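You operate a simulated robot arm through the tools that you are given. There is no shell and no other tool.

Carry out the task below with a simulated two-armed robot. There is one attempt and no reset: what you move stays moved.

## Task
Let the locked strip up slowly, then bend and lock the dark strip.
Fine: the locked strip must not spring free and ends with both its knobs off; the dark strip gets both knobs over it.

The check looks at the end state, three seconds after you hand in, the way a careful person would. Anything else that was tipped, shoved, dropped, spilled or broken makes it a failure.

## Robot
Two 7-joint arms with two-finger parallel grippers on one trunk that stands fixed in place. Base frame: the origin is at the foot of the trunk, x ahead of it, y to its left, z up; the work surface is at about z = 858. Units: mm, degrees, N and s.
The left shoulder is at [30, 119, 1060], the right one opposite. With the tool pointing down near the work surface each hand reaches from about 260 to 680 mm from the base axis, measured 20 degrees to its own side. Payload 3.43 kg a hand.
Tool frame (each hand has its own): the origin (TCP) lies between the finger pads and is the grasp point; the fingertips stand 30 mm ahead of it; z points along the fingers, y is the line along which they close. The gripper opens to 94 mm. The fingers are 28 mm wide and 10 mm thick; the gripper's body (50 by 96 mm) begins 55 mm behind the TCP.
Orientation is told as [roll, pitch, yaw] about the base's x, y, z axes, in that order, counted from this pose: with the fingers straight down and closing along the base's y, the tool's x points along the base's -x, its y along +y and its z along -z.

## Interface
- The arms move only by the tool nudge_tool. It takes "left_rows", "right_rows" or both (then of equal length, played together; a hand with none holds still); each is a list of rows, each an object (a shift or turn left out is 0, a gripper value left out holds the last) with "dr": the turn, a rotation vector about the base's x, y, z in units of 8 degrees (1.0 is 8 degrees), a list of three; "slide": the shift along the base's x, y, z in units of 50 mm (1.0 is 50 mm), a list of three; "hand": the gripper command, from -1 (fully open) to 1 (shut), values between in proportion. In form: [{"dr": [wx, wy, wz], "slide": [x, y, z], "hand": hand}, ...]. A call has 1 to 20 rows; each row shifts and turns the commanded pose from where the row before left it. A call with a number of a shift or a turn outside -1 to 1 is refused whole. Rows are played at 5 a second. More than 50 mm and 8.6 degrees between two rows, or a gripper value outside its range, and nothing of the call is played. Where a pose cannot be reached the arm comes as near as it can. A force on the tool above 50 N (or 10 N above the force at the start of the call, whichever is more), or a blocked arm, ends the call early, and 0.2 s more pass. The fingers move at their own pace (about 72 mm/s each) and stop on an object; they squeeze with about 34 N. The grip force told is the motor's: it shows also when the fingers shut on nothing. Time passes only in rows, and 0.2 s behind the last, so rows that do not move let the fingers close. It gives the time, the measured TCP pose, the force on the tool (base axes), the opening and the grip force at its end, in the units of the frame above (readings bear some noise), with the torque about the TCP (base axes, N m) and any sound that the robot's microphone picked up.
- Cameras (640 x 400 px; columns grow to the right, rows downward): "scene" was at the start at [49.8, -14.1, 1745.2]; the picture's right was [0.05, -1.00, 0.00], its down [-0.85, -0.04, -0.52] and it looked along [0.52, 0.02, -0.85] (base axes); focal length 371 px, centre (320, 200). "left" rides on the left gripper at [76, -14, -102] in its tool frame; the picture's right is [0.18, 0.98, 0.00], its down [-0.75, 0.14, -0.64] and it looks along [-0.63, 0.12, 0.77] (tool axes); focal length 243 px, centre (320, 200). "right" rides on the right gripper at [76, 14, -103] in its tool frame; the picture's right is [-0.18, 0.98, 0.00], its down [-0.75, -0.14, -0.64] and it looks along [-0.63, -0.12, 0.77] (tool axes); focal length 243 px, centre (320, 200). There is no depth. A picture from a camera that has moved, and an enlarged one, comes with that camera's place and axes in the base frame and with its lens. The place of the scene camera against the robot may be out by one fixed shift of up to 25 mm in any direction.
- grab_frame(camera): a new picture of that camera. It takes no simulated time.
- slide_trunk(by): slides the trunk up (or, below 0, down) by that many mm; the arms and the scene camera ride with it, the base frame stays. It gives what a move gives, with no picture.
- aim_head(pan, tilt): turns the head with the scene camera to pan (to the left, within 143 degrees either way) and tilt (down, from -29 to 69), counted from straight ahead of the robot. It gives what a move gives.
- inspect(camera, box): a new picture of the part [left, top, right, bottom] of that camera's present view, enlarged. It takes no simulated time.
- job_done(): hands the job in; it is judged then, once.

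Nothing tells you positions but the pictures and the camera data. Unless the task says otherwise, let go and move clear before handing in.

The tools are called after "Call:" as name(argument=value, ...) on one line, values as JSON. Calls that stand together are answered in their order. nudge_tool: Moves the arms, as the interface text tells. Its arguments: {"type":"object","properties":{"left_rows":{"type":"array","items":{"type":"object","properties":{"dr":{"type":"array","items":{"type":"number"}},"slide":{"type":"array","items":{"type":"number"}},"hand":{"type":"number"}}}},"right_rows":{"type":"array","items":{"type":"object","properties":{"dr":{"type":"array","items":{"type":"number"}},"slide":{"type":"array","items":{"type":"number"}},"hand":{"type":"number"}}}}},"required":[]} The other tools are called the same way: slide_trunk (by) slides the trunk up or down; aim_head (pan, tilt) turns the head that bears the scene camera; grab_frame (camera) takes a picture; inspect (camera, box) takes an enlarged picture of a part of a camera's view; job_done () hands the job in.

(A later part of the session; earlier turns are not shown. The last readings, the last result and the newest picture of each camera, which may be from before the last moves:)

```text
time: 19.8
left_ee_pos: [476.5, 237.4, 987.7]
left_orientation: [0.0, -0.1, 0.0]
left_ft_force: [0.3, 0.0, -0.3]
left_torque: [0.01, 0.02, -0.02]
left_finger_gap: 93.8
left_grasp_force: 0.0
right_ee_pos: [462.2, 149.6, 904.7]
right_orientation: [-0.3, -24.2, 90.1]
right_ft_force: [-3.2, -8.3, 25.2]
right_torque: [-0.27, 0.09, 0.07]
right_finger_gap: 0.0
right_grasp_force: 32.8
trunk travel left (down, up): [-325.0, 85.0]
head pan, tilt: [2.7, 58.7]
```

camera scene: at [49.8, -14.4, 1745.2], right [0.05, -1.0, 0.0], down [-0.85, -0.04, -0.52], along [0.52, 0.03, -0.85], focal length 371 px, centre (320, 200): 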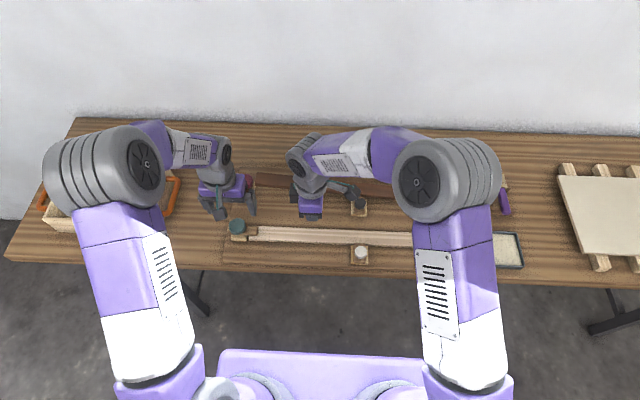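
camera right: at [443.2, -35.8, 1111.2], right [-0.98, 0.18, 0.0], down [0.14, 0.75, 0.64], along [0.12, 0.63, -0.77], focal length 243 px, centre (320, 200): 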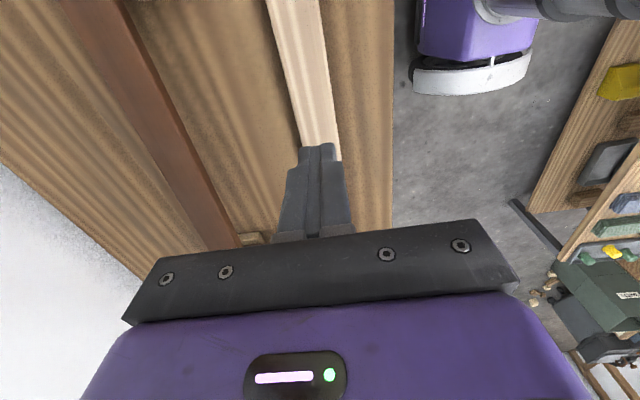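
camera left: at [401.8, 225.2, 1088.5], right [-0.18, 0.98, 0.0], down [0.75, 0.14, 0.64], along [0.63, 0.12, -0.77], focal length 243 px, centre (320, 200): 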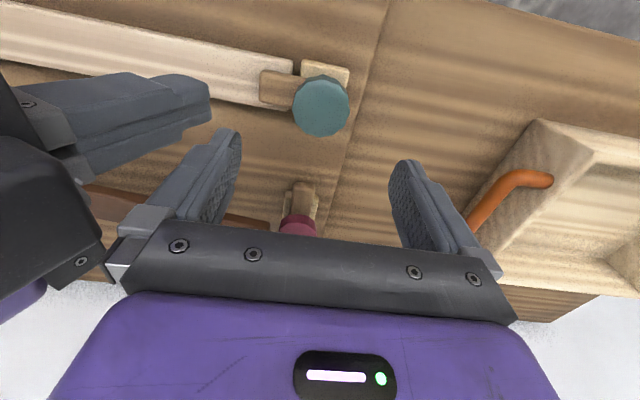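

The strip is now pressed firmly against the board at about 25 N. I'll bring the left hand, part open, down over the teal knob.

Call:
nudge_tool(left_rows=[{"slide": [-0.28, 0, 0], "dr": [0, 0, 1], "hand": -0.25}, {"dr": [0, 0, 1], "hand": -0.25}, {"slide": [0, 0, -0.5], "hand": -0.25}, {"slide": [0, 0, -0.3], "hand": -0.25}, {"hand": -0.25}])

Call:
grab_frame(camera="left")

```text
time: 21.0
left_ee_pos: [464.1, 239.8, 945.8]
left_orientation: [0.0, 0.0, 16.1]
left_ft_force: [-0.1, 0.9, 0.5]
left_torque: [0.01, 0.01, -0.03]
left_finger_gap: 58.7
left_grasp_force: 0.1
right_ee_pos: [462.6, 150.6, 905.8]
right_orientation: [-0.3, -24.2, 90.1]
right_ft_force: [0.7, -5.9, 31.3]
right_torque: [-0.2, -0.01, 0.09]
right_finger_gap: 0.1
right_grasp_force: 32.6
trunk travel left (down, up): [-325.0, 85.0]
head pan, tilt: [2.7, 58.7]
```

```text
taken
camera left: at [394.5, 206.4, 1048.4], right [-0.45, 0.89, 0.0], down [0.68, 0.34, 0.64], along [0.57, 0.29, -0.77], focal length 243 px, centre (320, 200)
```

left: 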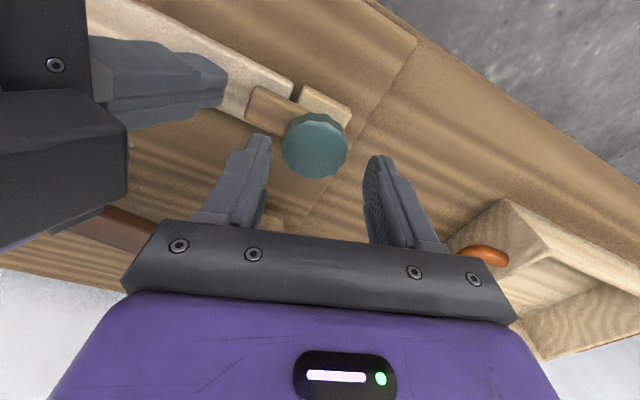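

The teal knob sits midway between the left fingers. I'll lower and close on it.

Call:
nudge_tool(left_rows=[{"slide": [0, -0.02, -0.3]}, {"slide": [0, 0, -0.16]}, {"hand": 1}, {"hand": 1}, {"hand": 1}])

Call:
grab_frame(camera="left")

```text
time: 22.2
left_ee_pos: [465.8, 236.4, 924.0]
left_orientation: [-0.2, -0.2, 15.9]
left_ft_force: [4.7, -19.2, -4.5]
left_torque: [-0.41, -0.94, 0.04]
left_finger_gap: 41.3
left_grasp_force: 44.5
right_ee_pos: [462.0, 150.3, 904.2]
right_orientation: [-0.2, -24.3, 90.1]
right_ft_force: [1.0, 2.3, 29.9]
right_torque: [0.05, -0.03, -0.3]
right_finger_gap: 0.2
right_grasp_force: 32.7
trunk travel left (down, up): [-325.0, 85.0]
head pan, tilt: [2.7, 58.7]
```

```text
taken
camera left: at [394.6, 203.4, 1026.4], right [-0.45, 0.89, 0.0], down [0.68, 0.34, 0.64], along [0.58, 0.29, -0.76], focal length 243 px, centre (320, 200)
```

left: 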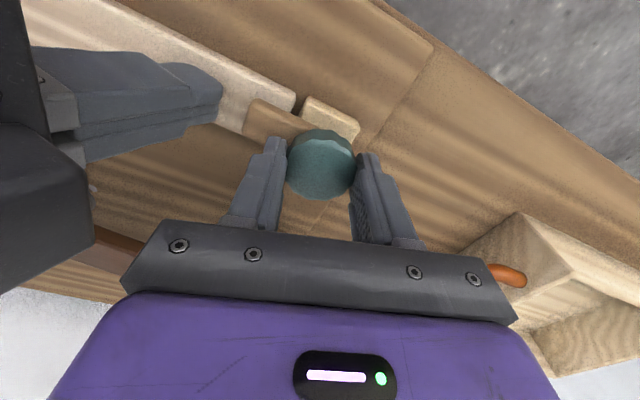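

The grip pulled the left hand about 2 mm sideways, so I'll recentre it to unload the knob.

Call:
nudge_tool(left_rows=[{"slide": [0.01, -0.03, 0]}, {}])

```text
time: 22.8
left_ee_pos: [464.3, 235.7, 923.9]
left_orientation: [-0.1, -0.1, 15.9]
left_ft_force: [5.2, -19.0, -7.7]
left_torque: [-0.24, -1.1, 0.01]
left_finger_gap: 41.2
left_grasp_force: 45.1
right_ee_pos: [462.3, 149.8, 904.7]
right_orientation: [-0.3, -24.3, 90.1]
right_ft_force: [0.2, 2.0, 31.0]
right_torque: [-0.01, 0.01, -0.34]
right_finger_gap: 0.0
right_grasp_force: 32.6
trunk travel left (down, up): [-325.0, 85.0]
head pan, tilt: [2.7, 58.7]
```

Call:
nudge_tool(left_rows=[{"slide": [0.015, -0.05, 0]}, {}])

Call:
inspect(camera="left", box=[220, 80, 420, 260])

```text
time: 23.4
left_ee_pos: [464.0, 236.2, 924.0]
left_orientation: [0.1, 0.0, 16.1]
left_ft_force: [1.3, -7.8, -6.8]
left_torque: [-0.22, -0.61, 0.0]
left_finger_gap: 40.9
left_grasp_force: 44.7
right_ee_pos: [463.1, 149.8, 903.9]
right_orientation: [-0.1, -24.1, 90.1]
right_ft_force: [-0.4, -1.4, 32.2]
right_torque: [-0.04, 0.0, -0.16]
right_finger_gap: 0.0
right_grasp_force: 33.5
trunk travel left (down, up): [-325.0, 85.0]
head pan, tilt: [2.7, 58.7]
```

```text
2.22 times, centred on (320, 170) of left
camera zoom: at [395.2, 202.8, 1026.7], right [-0.45, 0.89, 0.0], down [0.69, 0.34, 0.64], along [0.57, 0.29, -0.77], focal length 539 px, centre (320, 267)
```

zoom: 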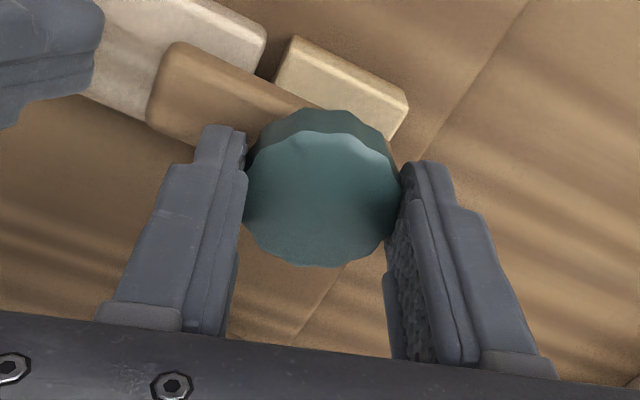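

The side load has dropped. I'll nudge slightly more, then turn teal a little clockwise (seen from above) to test.

Call:
nudge_tool(left_rows=[{"slide": [0.0, -0.03, 0]}, {"dr": [0, 0, -0.7]}, {"dr": [0, 0, -0.7]}, {}])

Call:
inspect(camera="left", box=[180, 60, 420, 260])

```text
time: 24.4
left_ee_pos: [465.1, 236.3, 924.2]
left_orientation: [0.2, 0.0, 4.9]
left_ft_force: [5.7, 7.6, -24.3]
left_torque: [0.0, 0.18, -0.01]
left_finger_gap: 41.2
left_grasp_force: 45.5
right_ee_pos: [461.7, 150.4, 904.3]
right_orientation: [-0.1, -24.0, 90.1]
right_ft_force: [-7.8, -10.7, 40.7]
right_torque: [-0.38, 0.24, 0.08]
right_finger_gap: 0.0
right_grasp_force: 33.1
trunk travel left (down, up): [-325.0, 85.0]
head pan, tilt: [2.7, 58.7]
```

```text
2.00 times, centred on (300, 160) of left
camera zoom: at [389.8, 217.0, 1026.9], right [-0.27, 0.96, 0.0], down [0.74, 0.2, 0.64], along [0.62, 0.17, -0.77], focal length 485 px, centre (360, 280)
```

zoom: 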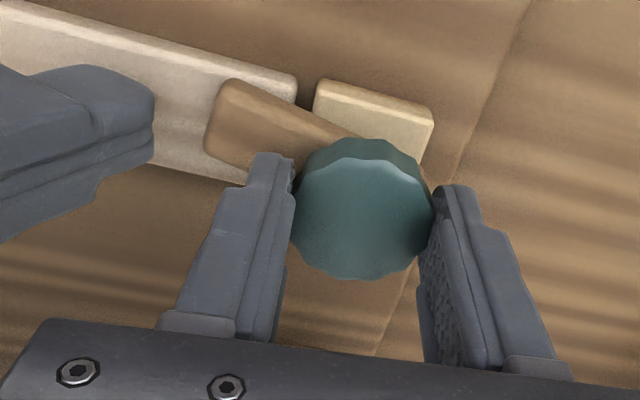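

The teal bar is turning freely. Right-hand load rose to about 40 N, so I'll ease it slightly and keep turning teal.

Call:
nudge_tool(left_rows=[{"slide": [0, 0, -0.02]}, {"dr": [0, 0, -0.7]}, {"dr": [0, 0, -0.7]}, {}], right_rows=[{"slide": [0, 0, 0.02]}, {}, {}, {}])

Call:
inspect(camera="left", box=[180, 60, 420, 260])

```text
time: 25.4
left_ee_pos: [463.6, 235.8, 923.9]
left_orientation: [0.2, 0.1, -6.3]
left_ft_force: [-10.1, 12.5, 6.1]
left_torque: [0.46, 0.87, -0.02]
left_finger_gap: 41.1
left_grasp_force: 44.8
right_ee_pos: [461.9, 150.5, 903.7]
right_orientation: [-0.3, -24.0, 90.1]
right_ft_force: [6.1, -4.2, 22.9]
right_torque: [-0.18, -0.22, 0.17]
right_finger_gap: 0.2
right_grasp_force: 33.2
trunk travel left (down, up): [-325.0, 85.0]
head pan, tilt: [2.7, 58.7]
```

```text
2.00 times, centred on (300, 160) of left
camera zoom: at [387.2, 232.2, 1026.9], right [-0.07, 1.0, 0.0], down [0.77, 0.06, 0.64], along [0.64, 0.05, -0.77], focal length 485 px, centre (360, 280)
```

zoom: 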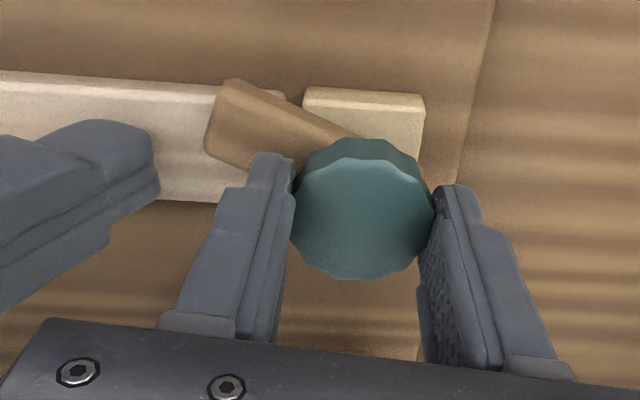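

Teal has turned about 22 degrees with low torque, and the strip is still pressed at about 23 N. I'll continue turning.

Call:
nudge_tool(left_rows=[{"slide": [-0.01, 0.015, 0], "dr": [0, 0, -0.8]}, {"dr": [0, 0, -0.8]}, {"dr": [0, 0, -0.8]}, {}])

Call:
inspect(camera="left", box=[180, 60, 420, 260])

```text
time: 26.4
left_ee_pos: [463.4, 236.2, 924.1]
left_orientation: [0.1, -0.2, -25.6]
left_ft_force: [-7.0, 10.4, 10.2]
left_torque: [0.56, 0.58, 0.02]
left_finger_gap: 40.8
left_grasp_force: 44.5
right_ee_pos: [461.9, 149.5, 906.1]
right_orientation: [-0.2, -24.0, 90.2]
right_ft_force: [7.8, -4.3, 20.5]
right_torque: [-0.16, -0.27, -0.02]
right_finger_gap: 0.1
right_grasp_force: 33.2
trunk travel left (down, up): [-325.0, 85.0]
head pan, tilt: [2.7, 58.7]
```

```text
2.00 times, centred on (300, 160) of left
camera zoom: at [389.3, 258.2, 1026.6], right [0.26, 0.97, 0.0], down [0.74, -0.2, 0.64], along [0.62, -0.17, -0.77], focal length 485 px, centre (360, 280)
```

zoom: 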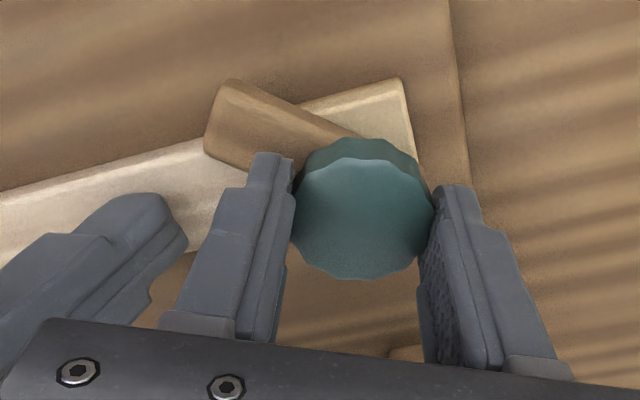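

Teal is now turned about 41 degrees, with the strip still held. I'll keep going.

Call:
nudge_tool(left_rows=[{"slide": [-0.01, 0.015, 0], "dr": [0, 0, -0.8]}, {"dr": [0, 0, -0.8]}, {"dr": [0, 0, -0.8]}, {}])

Call:
inspect(camera="left", box=[120, 40, 440, 260])

```text
time: 27.4
left_ee_pos: [464.9, 236.6, 924.3]
left_orientation: [0.1, -0.2, -44.9]
left_ft_force: [5.2, 4.7, 1.7]
left_torque: [-0.34, -0.37, 0.03]
left_finger_gap: 41.2
left_grasp_force: 45.7
right_ee_pos: [461.0, 149.8, 904.9]
right_orientation: [-0.2, -24.1, 90.1]
right_ft_force: [2.2, -4.0, 27.7]
right_torque: [-0.16, -0.11, -0.24]
right_finger_gap: 0.0
right_grasp_force: 32.5
trunk travel left (down, up): [-325.0, 85.0]
head pan, tilt: [2.7, 58.7]
```

```text
1.82 times, centred on (280, 150) of left
camera zoom: at [399.9, 281.9, 1026.4], right [0.56, 0.83, 0.0], down [0.63, -0.43, 0.65], along [0.53, -0.36, -0.76], focal length 441 px, centre (393, 291)
```

zoom: 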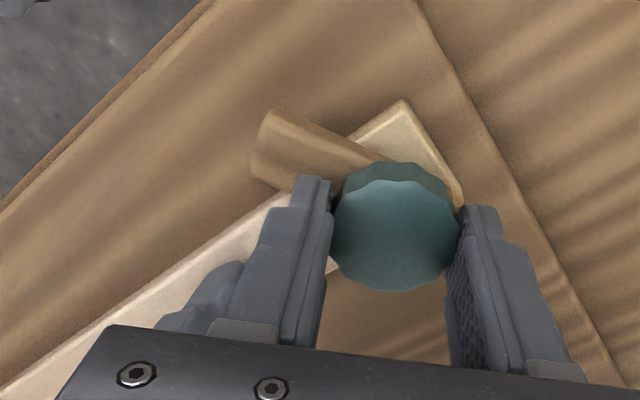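

Call:
nudge_tool(left_rows=[{"dr": [0, 0, -0.8]}, {"dr": [0, 0, -0.8]}, {"dr": [0, 0, -0.8]}, {"dr": [0, 0, -0.8]}, {}])

Call:
inspect(camera="left", box=[120, 40, 440, 260])

Call:
inspect(camera="scene", box=[180, 130, 400, 290])

```text
time: 28.6
left_ee_pos: [464.7, 236.1, 923.8]
left_orientation: [0.3, -0.1, -70.6]
left_ft_force: [9.0, 7.4, 21.8]
left_torque: [-0.54, -0.12, 0.01]
left_finger_gap: 41.0
left_grasp_force: 45.3
right_ee_pos: [461.1, 151.4, 904.9]
right_orientation: [-0.3, -24.2, 90.1]
right_ft_force: [2.2, -0.1, 24.6]
right_torque: [0.0, -0.07, 0.0]
right_finger_gap: 0.0
right_grasp_force: 33.4
trunk travel left (down, up): [-325.0, 85.0]
head pan, tilt: [2.7, 58.7]
```

```text
1.82 times, centred on (280, 150) of left
camera zoom: at [425.2, 305.2, 1026.6], right [0.86, 0.5, 0.0], down [0.38, -0.66, 0.64], along [0.33, -0.55, -0.77], focal length 441 px, centre (393, 291)
```

zoom: 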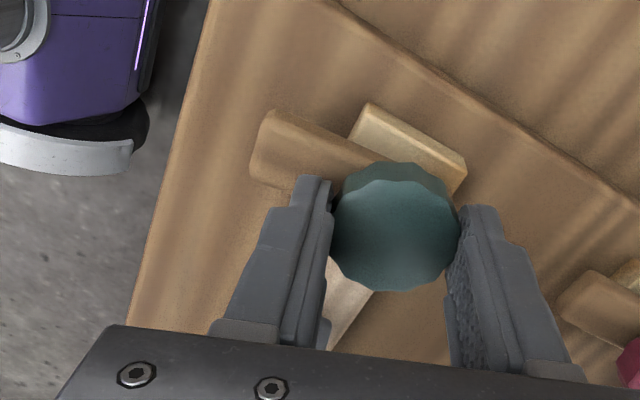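

```text
2.50 times, centred on (290, 210) of scene
camera zoom: at [47.4, -14.7, 1745.4], right [0.05, -1.0, 0.0], down [-0.85, -0.04, -0.52], along [0.52, 0.03, -0.85], focal length 928 px, centre (395, 175)
```

zoom: 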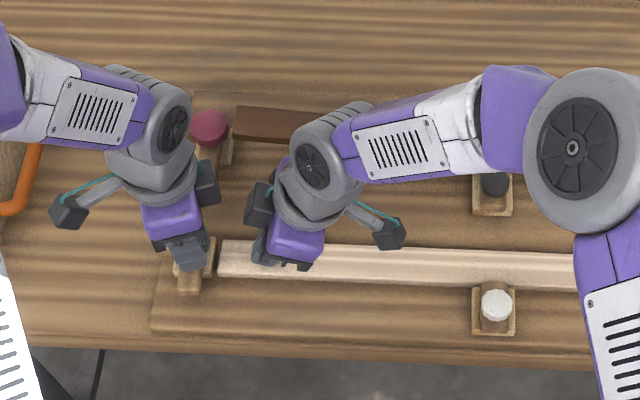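

Teal now points toward the robot, about 87 degrees from the start. I'll add a few degrees, then let go and lift the left hand away while the right keeps pressing.

Call:
nudge_tool(left_rows=[{"dr": [0, 0, -0.5]}, {}, {"hand": -0.3}, {"hand": -0.3}, {"hand": -0.3}, {"slide": [0, 0, 0.4]}, {"slide": [0, 0.2, 0.8]}, {"slide": [0, 0.4, 0.8]}, {}])

Call:
grab_frame(camera="left")

Call:
inspect(camera="scene", box=[180, 130, 400, 290])

```text
time: 30.6
left_ee_pos: [464.3, 262.7, 1021.2]
left_orientation: [0.0, 0.0, -74.3]
left_ft_force: [-0.5, 0.3, -0.3]
left_torque: [-0.03, 0.0, 0.01]
left_finger_gap: 61.3
left_grasp_force: 0.1
right_ee_pos: [461.7, 149.9, 904.0]
right_orientation: [-0.2, -24.1, 90.1]
right_ft_force: [2.2, 0.8, 25.8]
right_torque: [0.05, -0.07, 0.09]
right_finger_gap: 0.0
right_grasp_force: 33.5
trunk travel left (down, up): [-325.0, 85.0]
head pan, tilt: [2.7, 58.7]
```

```text
taken
camera left: at [429.5, 334.2, 1124.1], right [0.9, 0.44, 0.0], down [0.34, -0.69, 0.64], along [0.28, -0.58, -0.77], focal length 243 px, centre (320, 200)
```

left: 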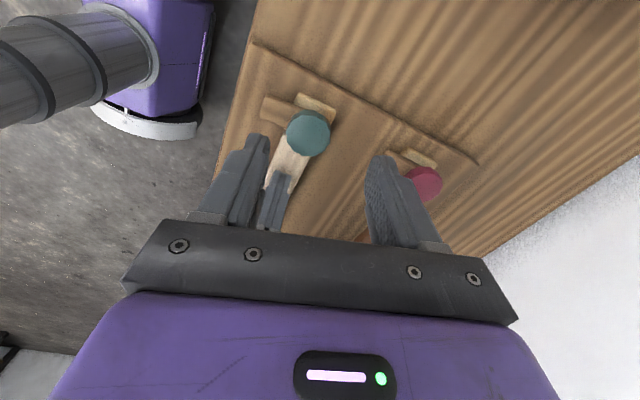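

```text
2.50 times, centred on (290, 210) of scene
camera zoom: at [47.7, -14.9, 1745.3], right [0.05, -1.0, 0.0], down [-0.85, -0.04, -0.52], along [0.52, 0.03, -0.85], focal length 928 px, centre (395, 175)
```

zoom: 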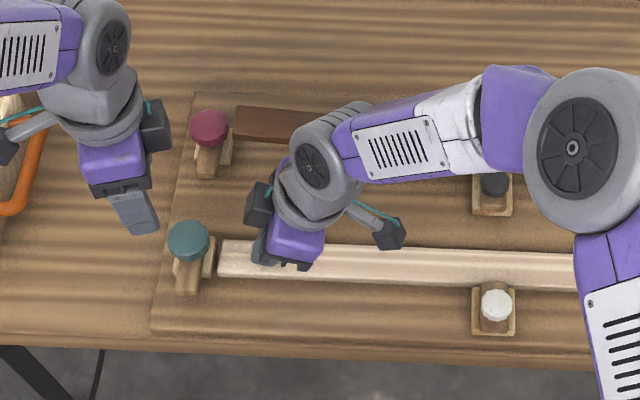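

Teal is off and matches red's open position; the right hand alone holds the strip. Now I'll raise the right hand very slowly, 1 mm per row.

Call:
nudge_tool(right_rows=[{"slide": [0, 0, 0.02]}, {"slide": [0, 0, 0.02]}, {"slide": [0, 0, 0.02]}, {"slide": [0, 0, 0.02]}, {"slide": [0, 0, 0.02]}, {"slide": [0, 0, 0.02]}, {"slide": [0, 0, 0.02]}, {"slide": [0, 0, 0.02]}])

Call:
inspect(camera="left", box=[180, 60, 440, 260])

```text
time: 32.4
left_ee_pos: [464.8, 263.2, 1021.1]
left_orientation: [-0.1, -0.1, -74.4]
left_ft_force: [-0.4, 0.3, 0.4]
left_torque: [-0.01, 0.01, -0.03]
left_finger_gap: 61.1
left_grasp_force: 0.0
right_ee_pos: [461.5, 149.1, 910.7]
right_orientation: [-0.1, -24.1, 90.0]
right_ft_force: [-1.2, -1.1, 3.8]
right_torque: [-0.04, 0.06, 0.03]
right_finger_gap: 0.0
right_grasp_force: 33.3
trunk travel left (down, up): [-325.0, 85.0]
head pan, tilt: [2.7, 58.7]
```

```text
2.00 times, centred on (310, 160) of left
camera zoom: at [430.6, 334.4, 1123.2], right [0.9, 0.44, 0.0], down [0.34, -0.69, 0.64], along [0.28, -0.58, -0.77], focal length 485 px, centre (340, 280)
```

zoom: 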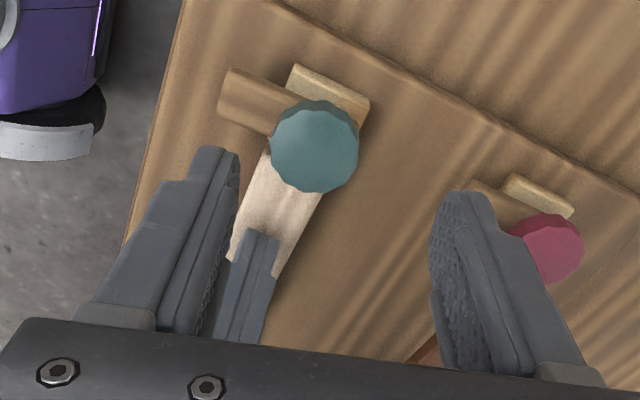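

The strip follows the fingers up with about 4 N of spring force. I'll continue at the same slow pace.

Call:
nudge_tool(right_rows=[{"slide": [0, 0, 0.02]}, {"slide": [0, 0, 0.02]}, {"slide": [0, 0, 0.02]}, {"slide": [0, 0, 0.02]}, {"slide": [0, 0, 0.02]}, {"slide": [0, 0, 0.02]}, {"slide": [0, 0, 0.02]}, {"slide": [0, 0, 0.02]}, {"slide": [0, 0, 0.02]}, {"slide": [0, 0, 0.02]}, {"slide": [0, 0, 0.02]}, {"slide": [0, 0, 0.02]}])

Call:
inspect(camera="left", box=[180, 60, 440, 260])

```text
time: 35.0
left_ee_pos: [465.0, 262.0, 1020.6]
left_orientation: [-0.1, 0.0, -74.4]
left_ft_force: [0.7, 0.6, 0.4]
left_torque: [-0.02, 0.01, 0.02]
left_finger_gap: 61.0
left_grasp_force: 0.0
right_ee_pos: [463.4, 150.4, 923.6]
right_orientation: [0.1, -23.9, 90.0]
right_ft_force: [0.7, 0.0, 2.0]
right_torque: [0.02, -0.06, 0.01]
right_finger_gap: 0.0
right_grasp_force: 32.7
trunk travel left (down, up): [-325.0, 85.0]
head pan, tilt: [2.7, 58.7]
```

```text
2.00 times, centred on (310, 160) of left
camera zoom: at [430.9, 334.5, 1123.0], right [0.9, 0.44, 0.0], down [0.34, -0.69, 0.64], along [0.28, -0.58, -0.77], focal length 485 px, centre (340, 280)
```

zoom: 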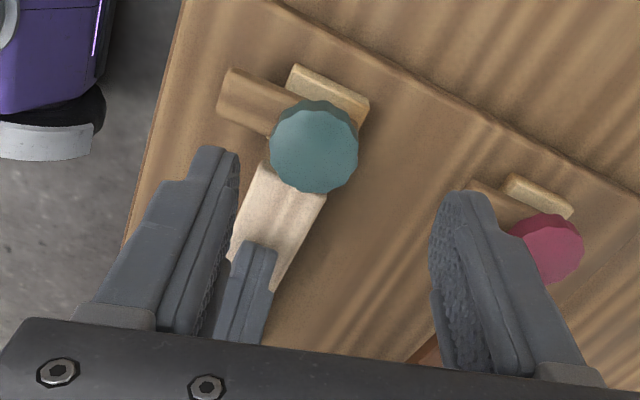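

Call:
nudge_tool(right_rows=[{"slide": [0, 0, 0.02]}, {"slide": [0, 0, 0.02]}, {"slide": [0, 0, 0.02]}, {"slide": [0, 0, 0.02]}, {"slide": [0, 0, 0.02]}, {"slide": [0, 0, 0.02]}, {"slide": [0, 0, 0.02]}, {"slide": [0, 0, 0.02]}, {"slide": [0, 0, 0.02]}, {"slide": [0, 0, 0.02]}, {"slide": [0, 0, 0.02]}, {"slide": [0, 0, 0.02]}])

Call:
inspect(camera="left", box=[180, 60, 440, 260])

```text
time: 37.6
left_ee_pos: [465.7, 261.7, 1018.9]
left_orientation: [0.0, -0.1, -74.4]
left_ft_force: [0.7, -0.6, 0.3]
left_torque: [0.0, -0.01, 0.02]
left_finger_gap: 61.2
left_grasp_force: 0.0
right_ee_pos: [461.3, 152.0, 934.9]
right_orientation: [-0.1, -24.0, 90.1]
right_ft_force: [-0.9, -0.2, 1.6]
right_torque: [-0.02, 0.04, 0.03]
right_finger_gap: 0.1
right_grasp_force: 32.7
trunk travel left (down, up): [-325.0, 85.0]
head pan, tilt: [2.7, 58.7]
```

```text
2.00 times, centred on (310, 160) of left
camera zoom: at [430.8, 334.6, 1123.0], right [0.9, 0.44, 0.0], down [0.34, -0.69, 0.64], along [0.28, -0.58, -0.77], focal length 485 px, centre (340, 280)
```

zoom: 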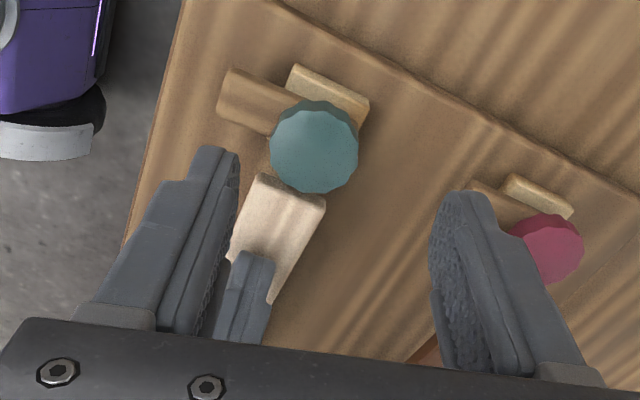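

Call:
nudge_tool(right_rows=[{"slide": [0, 0, 0.02]}, {"slide": [0, 0, 0.02]}, {"slide": [0, 0, 0.02]}, {"slide": [0, 0, 0.02]}, {"slide": [0, 0, 0.02]}, {"slide": [0, 0, 0.02]}, {"slide": [0, 0, 0.02]}, {"slide": [0, 0, 0.02]}, {"slide": [0, 0, 0.02]}, {"slide": [0, 0, 0.02]}, {"slide": [0, 0, 0.02]}, {"slide": [0, 0, 0.02]}, {"slide": [0, 0, 0.02]}, {"slide": [0, 0, 0.02]}])

Call:
inspect(camera="left", box=[180, 60, 440, 260])

Call:
inspect(camera="scene", box=[180, 130, 440, 290])

```text
time: 40.6
left_ee_pos: [465.5, 263.8, 1020.0]
left_orientation: [-0.1, 0.0, -74.4]
left_ft_force: [-0.2, 0.7, 0.0]
left_torque: [-0.02, 0.01, -0.02]
left_finger_gap: 60.9
left_grasp_force: 0.1
right_ee_pos: [462.0, 151.1, 948.6]
right_orientation: [0.0, -24.1, 90.0]
right_ft_force: [-0.1, 0.8, 0.2]
right_torque: [0.02, 0.0, -0.02]
right_finger_gap: 0.0
right_grasp_force: 32.9
trunk travel left (down, up): [-325.0, 85.0]
head pan, tilt: [2.7, 58.7]
```

```text
2.00 times, centred on (310, 160) of left
camera zoom: at [430.9, 334.6, 1123.0], right [0.9, 0.44, 0.0], down [0.34, -0.69, 0.64], along [0.28, -0.58, -0.77], focal length 485 px, centre (340, 280)
```

zoom: 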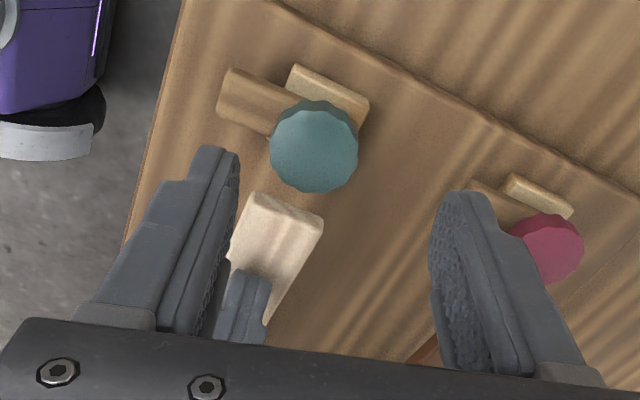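

```text
2.46 times, centred on (310, 210) of scene
camera zoom: at [49.8, -14.1, 1745.2], right [0.05, -1.0, 0.0], down [-0.85, -0.04, -0.52], along [0.52, 0.02, -0.85], focal length 914 px, centre (345, 175)
```

zoom: 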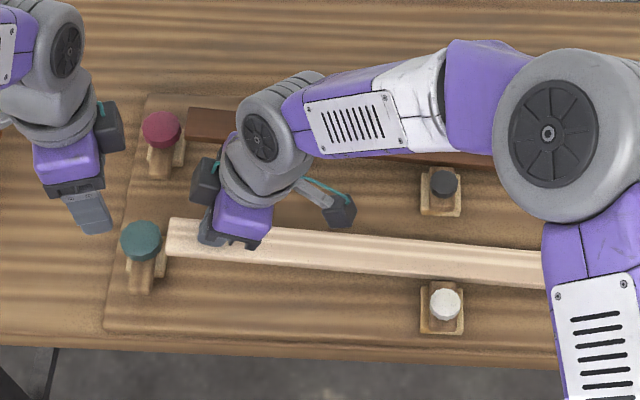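

The force has faded to almost nothing, so the light strip is near its rest height. A few more slow millimetres will confirm it.

Call:
nudge_tool(right_rows=[{"slide": [0, 0, 0.02]}, {"slide": [0, 0, 0.02]}, {"slide": [0, 0, 0.02]}, {"slide": [0, 0, 0.02]}, {"slide": [0, 0, 0.02]}, {"slide": [0, 0, 0.02]}, {"slide": [0, 0, 0.02]}, {"slide": [0, 0, 0.02]}, {"slide": [0, 0, 0.02]}, {"slide": [0, 0, 0.02]}])

Call:
inspect(camera="left", box=[180, 60, 440, 260])

```text
time: 42.8
left_ee_pos: [464.5, 263.6, 1019.6]
left_orientation: [0.0, 0.0, -74.4]
left_ft_force: [0.0, 0.5, 0.3]
left_torque: [-0.03, 0.03, -0.05]
left_finger_gap: 61.0
left_grasp_force: 0.0
right_ee_pos: [462.3, 149.6, 957.9]
right_orientation: [-0.1, -23.9, 89.9]
right_ft_force: [0.6, -1.0, 0.7]
right_torque: [-0.02, 0.01, 0.01]
right_finger_gap: 0.0
right_grasp_force: 33.1
trunk travel left (down, up): [-325.0, 85.0]
head pan, tilt: [2.7, 58.7]
```

```text
2.00 times, centred on (310, 160) of left
camera zoom: at [430.9, 334.6, 1123.0], right [0.9, 0.44, 0.0], down [0.34, -0.69, 0.64], along [0.28, -0.58, -0.77], focal length 485 px, centre (340, 280)
```

zoom: 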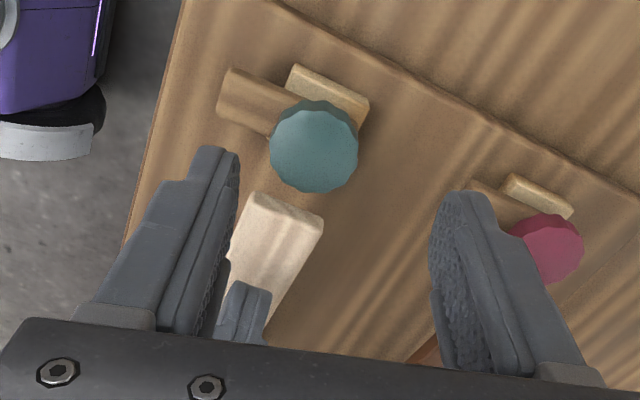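

The light strip has stopped rising and rests free, with white and teal both off. Next I'll carry the right hand over the raised dark strip near its free end.

Call:
nudge_tool(right_rows=[{"slide": [0, 0, 0.6]}, {"slide": [0.6, 0.05, 0]}, {"slide": [0.8, 0.05, 0]}, {"slide": [0.8, 0.05, 0]}, {"slide": [0.56, 0.05, 0]}, {}])

Call:
grab_frame(camera="scene")

Call:
grab_frame(camera="left")

Call:
grab_frame(camera="right")

```text
time: 44.2
left_ee_pos: [465.1, 261.8, 1020.6]
left_orientation: [0.0, 0.1, -74.4]
left_ft_force: [-0.7, 0.4, 0.6]
left_torque: [-0.03, 0.0, -0.01]
left_finger_gap: 60.8
left_grasp_force: 0.0
right_ee_pos: [600.8, 159.1, 989.0]
right_orientation: [0.0, -24.0, 90.2]
right_ft_force: [-0.4, -0.7, 0.0]
right_torque: [0.02, 0.01, 0.04]
right_finger_gap: 0.0
right_grasp_force: 33.1
trunk travel left (down, up): [-325.0, 85.0]
head pan, tilt: [2.7, 58.7]
```

```text
taken
camera scene: at [49.4, -16.3, 1745.2], right [0.05, -1.0, 0.0], down [-0.85, -0.04, -0.52], along [0.52, 0.03, -0.85], focal length 371 px, centre (320, 200)
```

scene: 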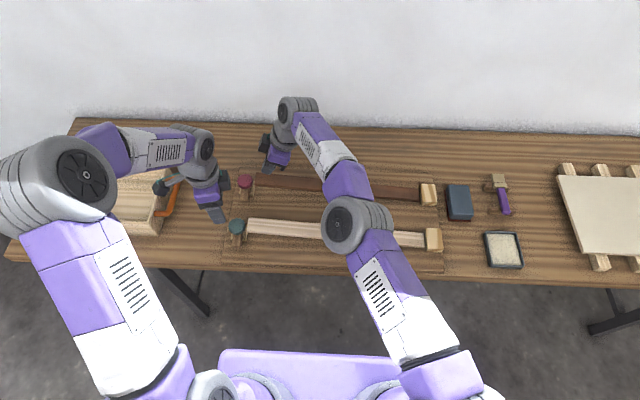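

```text
taken
camera left: at [430.7, 333.0, 1123.6], right [0.9, 0.44, 0.0], down [0.34, -0.69, 0.64], along [0.28, -0.57, -0.77], focal length 243 px, centre (320, 200)
```

left: 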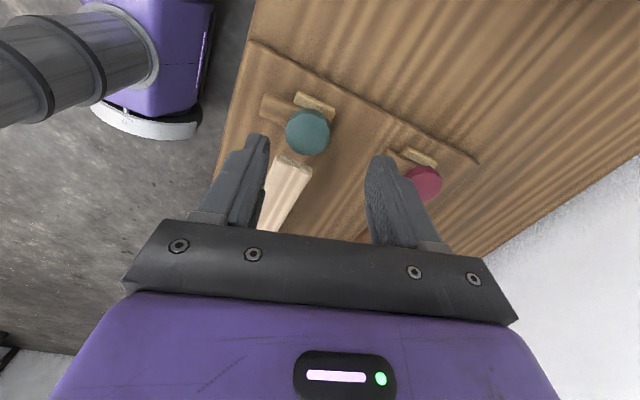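

```text
taken
camera right: at [586.0, 47.0, 1052.3], right [-0.98, 0.17, 0.08], down [0.14, 0.43, 0.89], along [0.12, 0.89, -0.44], focal length 243 px, centre (320, 200)
```

right: 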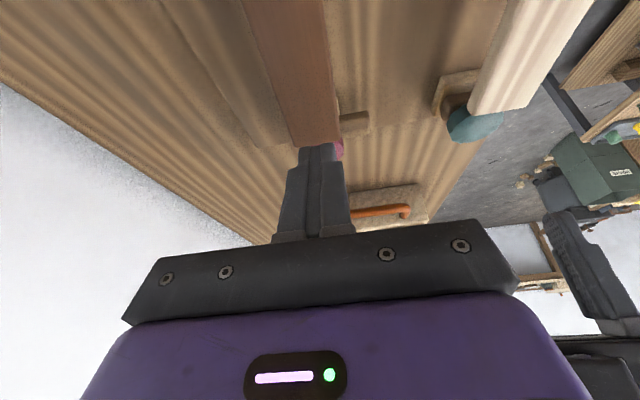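

The right fingers hang over the dark strip, whose centre looks to be near x 604. I'll shift slightly and lower to contact, then bend it down gradually.

Call:
nudge_tool(right_rows=[{"slide": [0.05, 0, -0.3]}, {"slide": [0, 0, -0.3]}, {"slide": [0, 0, -0.1]}, {"slide": [0, 0, -0.1]}, {"slide": [0, 0, -0.05]}, {"slide": [0, 0, -0.05]}, {}])

Call:
grab_frame(camera="right")

Call:
grab_frame(camera="scene")

```text
time: 45.8
left_ee_pos: [465.5, 263.8, 1021.0]
left_orientation: [0.0, 0.0, -74.3]
left_ft_force: [-0.3, 0.7, -0.4]
left_torque: [0.02, -0.01, -0.02]
left_finger_gap: 60.8
left_grasp_force: 0.1
right_ee_pos: [598.8, 156.8, 944.9]
right_orientation: [0.0, -24.1, 90.0]
right_ft_force: [-0.2, -0.6, -0.2]
right_torque: [0.03, 0.0, 0.02]
right_finger_gap: 0.0
right_grasp_force: 33.3
right hand out of reach, approached as far as the arm can: row 2
trunk travel left (down, up): [-325.0, 85.0]
head pan, tilt: [2.7, 58.7]
```

```text
taken
camera right: at [583.4, 45.3, 1007.5], right [-0.98, 0.17, 0.07], down [0.14, 0.43, 0.89], along [0.12, 0.89, -0.44], focal length 243 px, centre (320, 200)
```

right: 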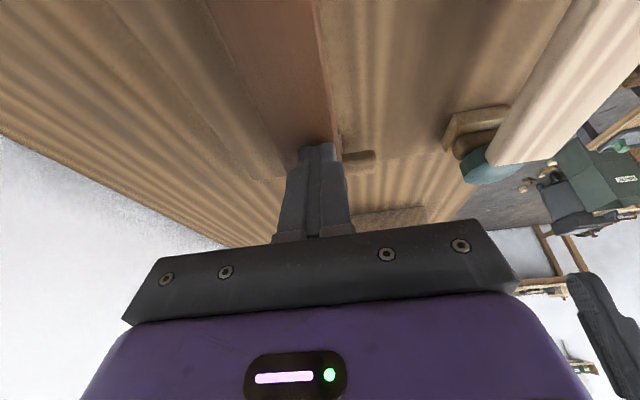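

```text
taken
camera scene: at [49.7, -14.0, 1745.2], right [0.05, -1.0, 0.0], down [-0.85, -0.04, -0.52], along [0.52, 0.02, -0.85], focal length 371 px, centre (320, 200)
```

scene: 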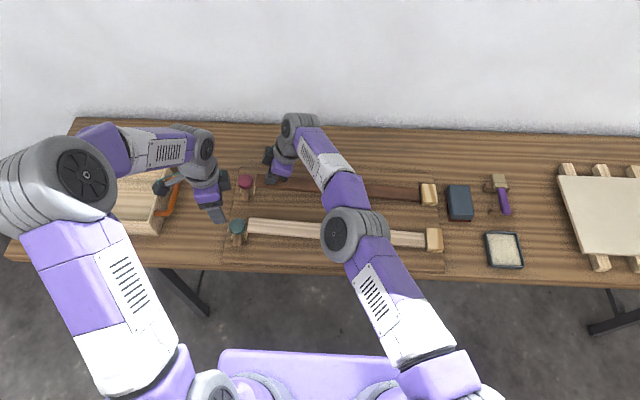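

The right arm is at the edge of its reach here. I'll lean the hand forward as well (fingers pointing ahead), which brings the wrist closer.

Call:
nudge_tool(right_rows=[{"slide": [-0.08, -0.05, 0.05], "dr": [0, -1, 0]}, {"slide": [-0.08, -0.05, 0.05], "dr": [0, -1, 0]}, {}])

Call:
grab_frame(camera="right")

```text
time: 46.6
left_ee_pos: [465.6, 263.1, 1020.5]
left_orientation: [-0.1, 0.0, -74.4]
left_ft_force: [0.2, 0.3, -0.9]
left_torque: [-0.02, -0.02, -0.01]
left_finger_gap: 61.1
left_grasp_force: 0.1
right_ee_pos: [636.7, 175.4, 942.0]
right_orientation: [-17.5, -22.9, 97.1]
right_ft_force: [-0.5, -0.7, 0.7]
right_torque: [0.0, 0.01, 0.01]
right_finger_gap: 0.1
right_grasp_force: 33.4
right hand out of reach, approached as far as the arm can: row 1, 2
trunk travel left (down, up): [-325.0, 85.0]
head pan, tilt: [2.7, 58.7]
```

```text
taken
camera right: at [605.6, 62.9, 999.1], right [-0.97, 0.17, -0.2], down [-0.11, 0.43, 0.9], along [0.23, 0.89, -0.4], focal length 243 px, centre (320, 200)
```

right: 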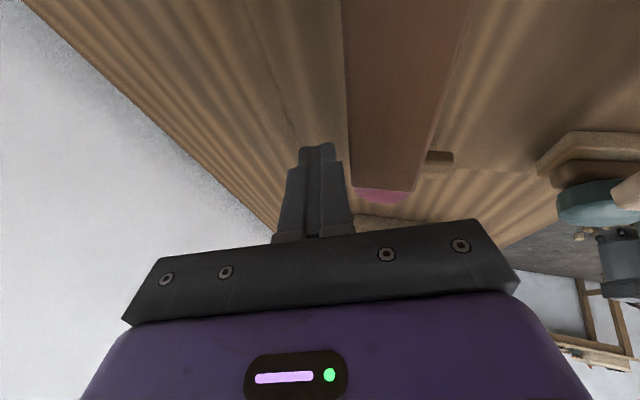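

The arm swung past the strip near full stretch, at x 637, without touching anything. I'll back off upward and toward the robot first.

Call:
nudge_tool(right_rows=[{"slide": [0, 0, 0.4]}, {"slide": [0, 0, 0.4]}, {}])

Call:
grab_frame(camera="right")

Call:
grab_frame(camera="scene")

```text
time: 47.4
left_ee_pos: [465.7, 263.5, 1019.5]
left_orientation: [0.0, 0.0, -74.4]
left_ft_force: [0.8, -0.4, 0.6]
left_torque: [0.02, 0.01, 0.0]
left_finger_gap: 61.0
left_grasp_force: 0.1
right_ee_pos: [639.2, 178.0, 982.9]
right_orientation: [-17.3, -23.0, 97.0]
right_ft_force: [-0.2, 1.1, 0.3]
right_torque: [-0.03, 0.01, 0.0]
right_finger_gap: 0.1
right_grasp_force: 33.0
right hand out of reach, approached as far as the arm can: row 1
trunk travel left (down, up): [-325.0, 85.0]
head pan, tilt: [2.7, 58.7]
```

```text
taken
camera right: at [608.7, 66.2, 1038.7], right [-0.97, 0.17, -0.2], down [-0.11, 0.43, 0.9], along [0.23, 0.89, -0.4], focal length 243 px, centre (320, 200)
```

right: 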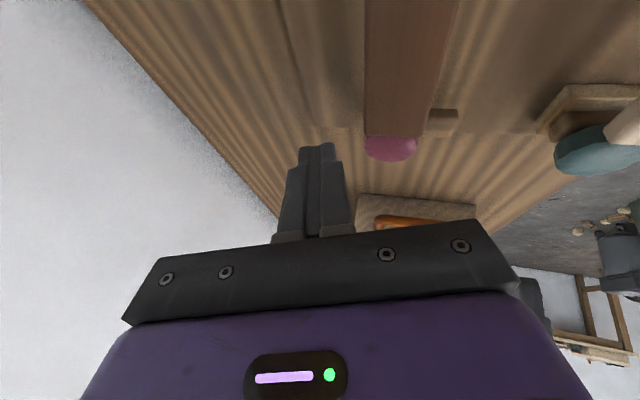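

```text
taken
camera scene: at [49.9, -14.0, 1745.2], right [0.05, -1.0, 0.0], down [-0.85, -0.04, -0.52], along [0.52, 0.02, -0.85], focal length 371 px, centre (320, 200)
```

scene: 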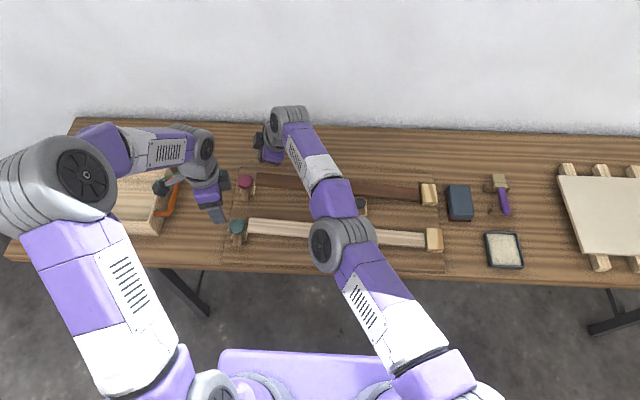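

The hand is now leaning at about 29 degrees, and this pose reaches farther. I'll slide back over the dark strip at a safe height, to about (603, 150).

Call:
nudge_tool(right_rows=[{"slide": [-0.36, -0.28, 0]}, {"slide": [-0.36, -0.28, 0]}, {}])

Call:
grab_frame(camera="right")

```text
time: 48.2
left_ee_pos: [465.1, 262.6, 1020.0]
left_orientation: [0.0, 0.0, -74.4]
left_ft_force: [0.0, 0.0, 0.7]
left_torque: [0.0, 0.02, 0.03]
left_finger_gap: 61.4
left_grasp_force: 0.2
right_ee_pos: [641.5, 173.7, 981.1]
right_orientation: [-17.4, -23.1, 97.0]
right_ft_force: [0.5, 1.1, 0.5]
right_torque: [0.0, -0.01, 0.02]
right_finger_gap: 0.2
right_grasp_force: 32.8
right hand out of reach, approached as far as the arm can: row 1, 2
trunk travel left (down, up): [-325.0, 85.0]
head pan, tilt: [2.7, 58.7]
```

```text
taken
camera right: at [610.9, 61.6, 1037.4], right [-0.97, 0.17, -0.2], down [-0.11, 0.43, 0.9], along [0.23, 0.89, -0.39], focal length 243 px, centre (320, 200)
```

right: 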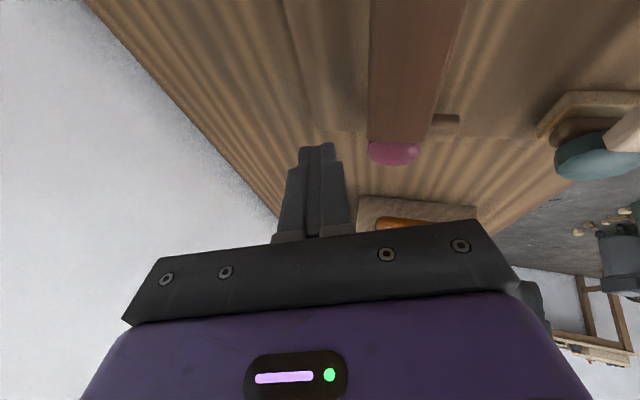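

Some wrist joint is at its limit in this pose. I'll undo the forward lean and retreat to a comfortable place, then use less yaw.

Call:
nudge_tool(right_rows=[{"dr": [0, 1, 0], "slide": [-0.3, -0.2, 0.2]}, {"dr": [0, 1, 0], "slide": [-0.3, -0.2, 0.2]}, {"slide": [-0.3, -0.3, 0.2]}, {}])

```text
time: 49.2
left_ee_pos: [465.2, 263.8, 1020.1]
left_orientation: [0.0, 0.0, -74.5]
left_ft_force: [0.6, 0.4, -0.4]
left_torque: [0.01, 0.04, 0.01]
left_finger_gap: 61.2
left_grasp_force: 0.0
right_ee_pos: [606.8, 138.8, 1009.0]
right_orientation: [0.2, -23.9, 90.0]
right_ft_force: [-0.5, 0.0, 0.1]
right_torque: [-0.01, -0.01, 0.02]
right_finger_gap: 0.3
right_grasp_force: 32.4
right hand out of reach, approached as far as the arm can: row 2, 3
trunk travel left (down, up): [-325.0, 85.0]
head pan, tilt: [2.7, 58.7]
```

Call:
nudge_tool(right_rows=[{"slide": [-0.2, -0.1, 0.1]}, {"slide": [-0.2, -0.1, 0.1], "dr": [0, 0, -1]}, {"slide": [-0.2, -0.1, 0], "dr": [0, 0, -1]}, {"dr": [0, 0, -1]}, {"dr": [0, 0, -1]}, {"dr": [0, 0, -1]}, {}])

Call:
grab_frame(camera="scene")

```text
time: 50.8
left_ee_pos: [466.2, 262.6, 1019.9]
left_orientation: [0.0, 0.0, -74.4]
left_ft_force: [0.1, 0.1, 0.8]
left_torque: [-0.01, -0.01, 0.02]
left_finger_gap: 60.9
left_grasp_force: 0.0
right_ee_pos: [645.5, 153.7, 1018.2]
right_orientation: [0.0, -23.9, 50.0]
right_ft_force: [-0.2, 0.0, 0.2]
right_torque: [0.0, 0.03, -0.01]
right_finger_gap: 0.1
right_grasp_force: 33.3
right hand out of reach, approached as far as the arm can: row 1, 2, 3, 4, 5, 6
trunk travel left (down, up): [-325.0, 85.0]
head pan, tilt: [2.7, 58.7]
```

```text
taken
camera scene: at [49.9, -14.2, 1745.2], right [0.05, -1.0, 0.0], down [-0.85, -0.04, -0.52], along [0.52, 0.02, -0.85], focal length 371 px, centre (320, 200)
```

scene: 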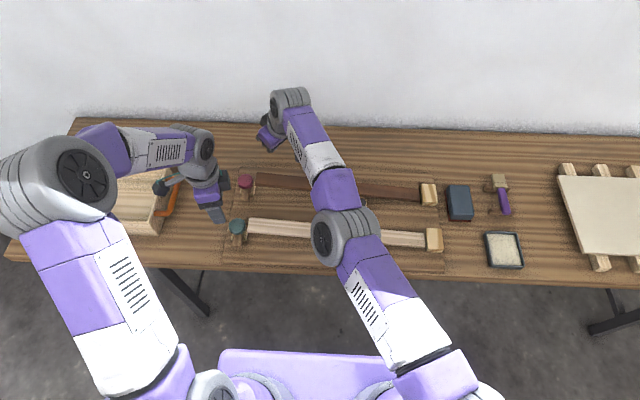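

The arm is stretched almost straight, so it resists moving inward. I'll try steady inward steps at this safe height.

Call:
nudge_tool(right_rows=[{"slide": [-0.5, -0.4, 0.1]}, {"slide": [-0.5, -0.4, 0.1]}, {"slide": [-0.3, -0.4, 0]}, {}])

```text
time: 51.8
left_ee_pos: [463.9, 262.7, 1019.7]
left_orientation: [0.0, 0.0, -74.4]
left_ft_force: [-0.3, 0.1, 1.2]
left_torque: [0.0, 0.01, 0.02]
left_finger_gap: 61.2
left_grasp_force: 0.0
right_ee_pos: [657.5, 128.4, 1030.2]
right_orientation: [0.1, -23.9, 50.0]
right_ft_force: [0.6, 0.3, 0.2]
right_torque: [-0.01, 0.04, 0.03]
right_finger_gap: 0.2
right_grasp_force: 33.1
right hand out of reach, approached as far as the arm can: row 1, 2, 3
trunk travel left (down, up): [-325.0, 85.0]
head pan, tilt: [2.7, 58.7]
```

Call:
nudge_tool(right_rows=[{"slide": [0, 0, 0.8]}, {"slide": [0, 0, 0.8]}, {"slide": [0, 0, 0.8]}, {"slide": [0, 0, 0.8]}, {}])

Call:
grab_frame(camera="scene")

```text
time: 53.0
left_ee_pos: [466.6, 264.2, 1020.4]
left_orientation: [0.0, 0.0, -74.4]
left_ft_force: [1.0, 0.4, -0.4]
left_torque: [-0.02, 0.01, -0.01]
left_finger_gap: 61.0
left_grasp_force: 0.1
right_ee_pos: [638.0, 118.7, 1185.7]
right_orientation: [0.0, -23.9, 50.0]
right_ft_force: [0.6, 0.2, 0.0]
right_torque: [-0.02, 0.06, -0.01]
right_finger_gap: 0.3
right_grasp_force: 32.7
right hand out of reach, approached as far as the arm can: row 3, 4
trunk travel left (down, up): [-325.0, 85.0]
head pan, tilt: [2.7, 58.7]
```

```text
taken
camera scene: at [51.1, -13.3, 1745.1], right [0.05, -1.0, 0.0], down [-0.85, -0.04, -0.52], along [0.52, 0.02, -0.86], focal length 371 px, centre (320, 200)
```

scene: 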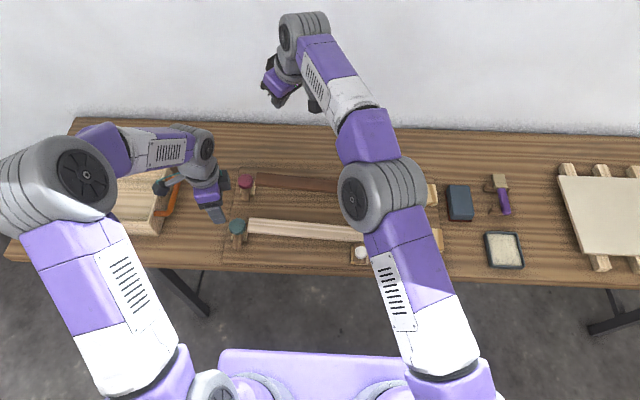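

Call:
nudge_tool(right_rows=[{"slide": [-0.6, -0.3, 0]}, {"slide": [-0.6, -0.3, 0]}, {"slide": [-0.6, -0.3, 0]}, {}])

```text
time: 54.0
left_ee_pos: [466.5, 263.0, 1019.3]
left_orientation: [-0.1, 0.1, -74.4]
left_ft_force: [-0.1, 0.0, 0.0]
left_torque: [-0.01, 0.01, -0.02]
left_finger_gap: 61.1
left_grasp_force: 0.1
right_ee_pos: [547.5, 77.4, 1185.2]
right_orientation: [0.0, -24.1, 50.0]
right_ft_force: [1.0, 0.4, -0.1]
right_torque: [0.0, 0.01, -0.03]
right_finger_gap: 0.1
right_grasp_force: 32.9
trunk travel left (down, up): [-325.0, 85.0]
head pan, tilt: [2.7, 58.7]
```

The arm is free again, now with a 50-degree yaw and a 24-degree lean toward the strip's end. I'll come back down over the dark strip at about (600, 143).

Call:
nudge_tool(right_rows=[{"slide": [0.2, 0.26, -0.8]}, {"slide": [0.2, 0.26, -0.8]}, {"slide": [0.25, 0.26, -0.8]}, {"slide": [0.25, 0.26, -0.8]}, {"slide": [0.2, 0.27, -0.6]}, {}])

Call:
grab_frame(camera="right")

Call:
grab_frame(camera="scene")

```text
time: 55.4
left_ee_pos: [464.0, 262.5, 1020.8]
left_orientation: [0.1, 0.0, -74.4]
left_ft_force: [-0.4, -0.2, 0.4]
left_torque: [0.0, -0.02, -0.03]
left_finger_gap: 61.1
left_grasp_force: 0.1
right_ee_pos: [601.9, 139.6, 998.0]
right_orientation: [0.0, -24.0, 50.1]
right_ft_force: [-0.3, 0.1, 0.5]
right_torque: [0.0, -0.03, -0.02]
right_finger_gap: 0.0
right_grasp_force: 32.8
trunk travel left (down, up): [-325.0, 85.0]
head pan, tilt: [2.7, 58.7]
```

```text
taken
camera right: at [518.8, 62.6, 1060.8], right [-0.65, 0.76, 0.07], down [0.38, 0.24, 0.89], along [0.66, 0.61, -0.44], focal length 243 px, centre (320, 200)
```

right: 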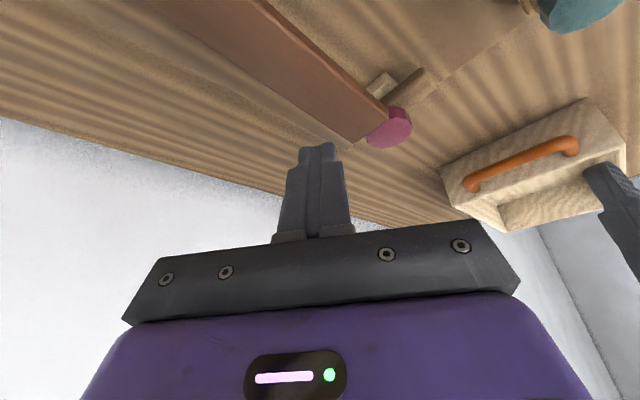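

```text
taken
camera scene: at [49.4, -14.5, 1745.2], right [0.05, -1.0, 0.0], down [-0.85, -0.04, -0.52], along [0.52, 0.03, -0.85], focal length 371 px, centre (320, 200)
```

scene: 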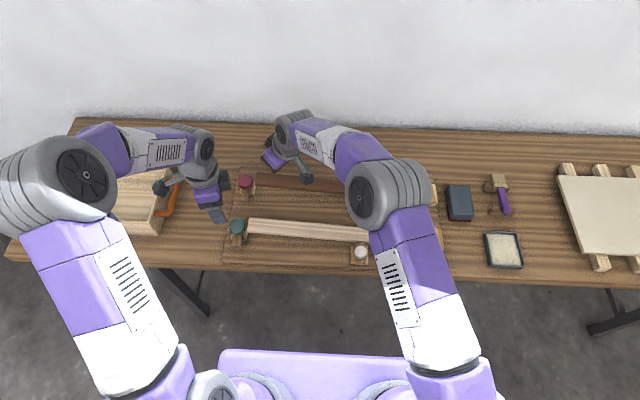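

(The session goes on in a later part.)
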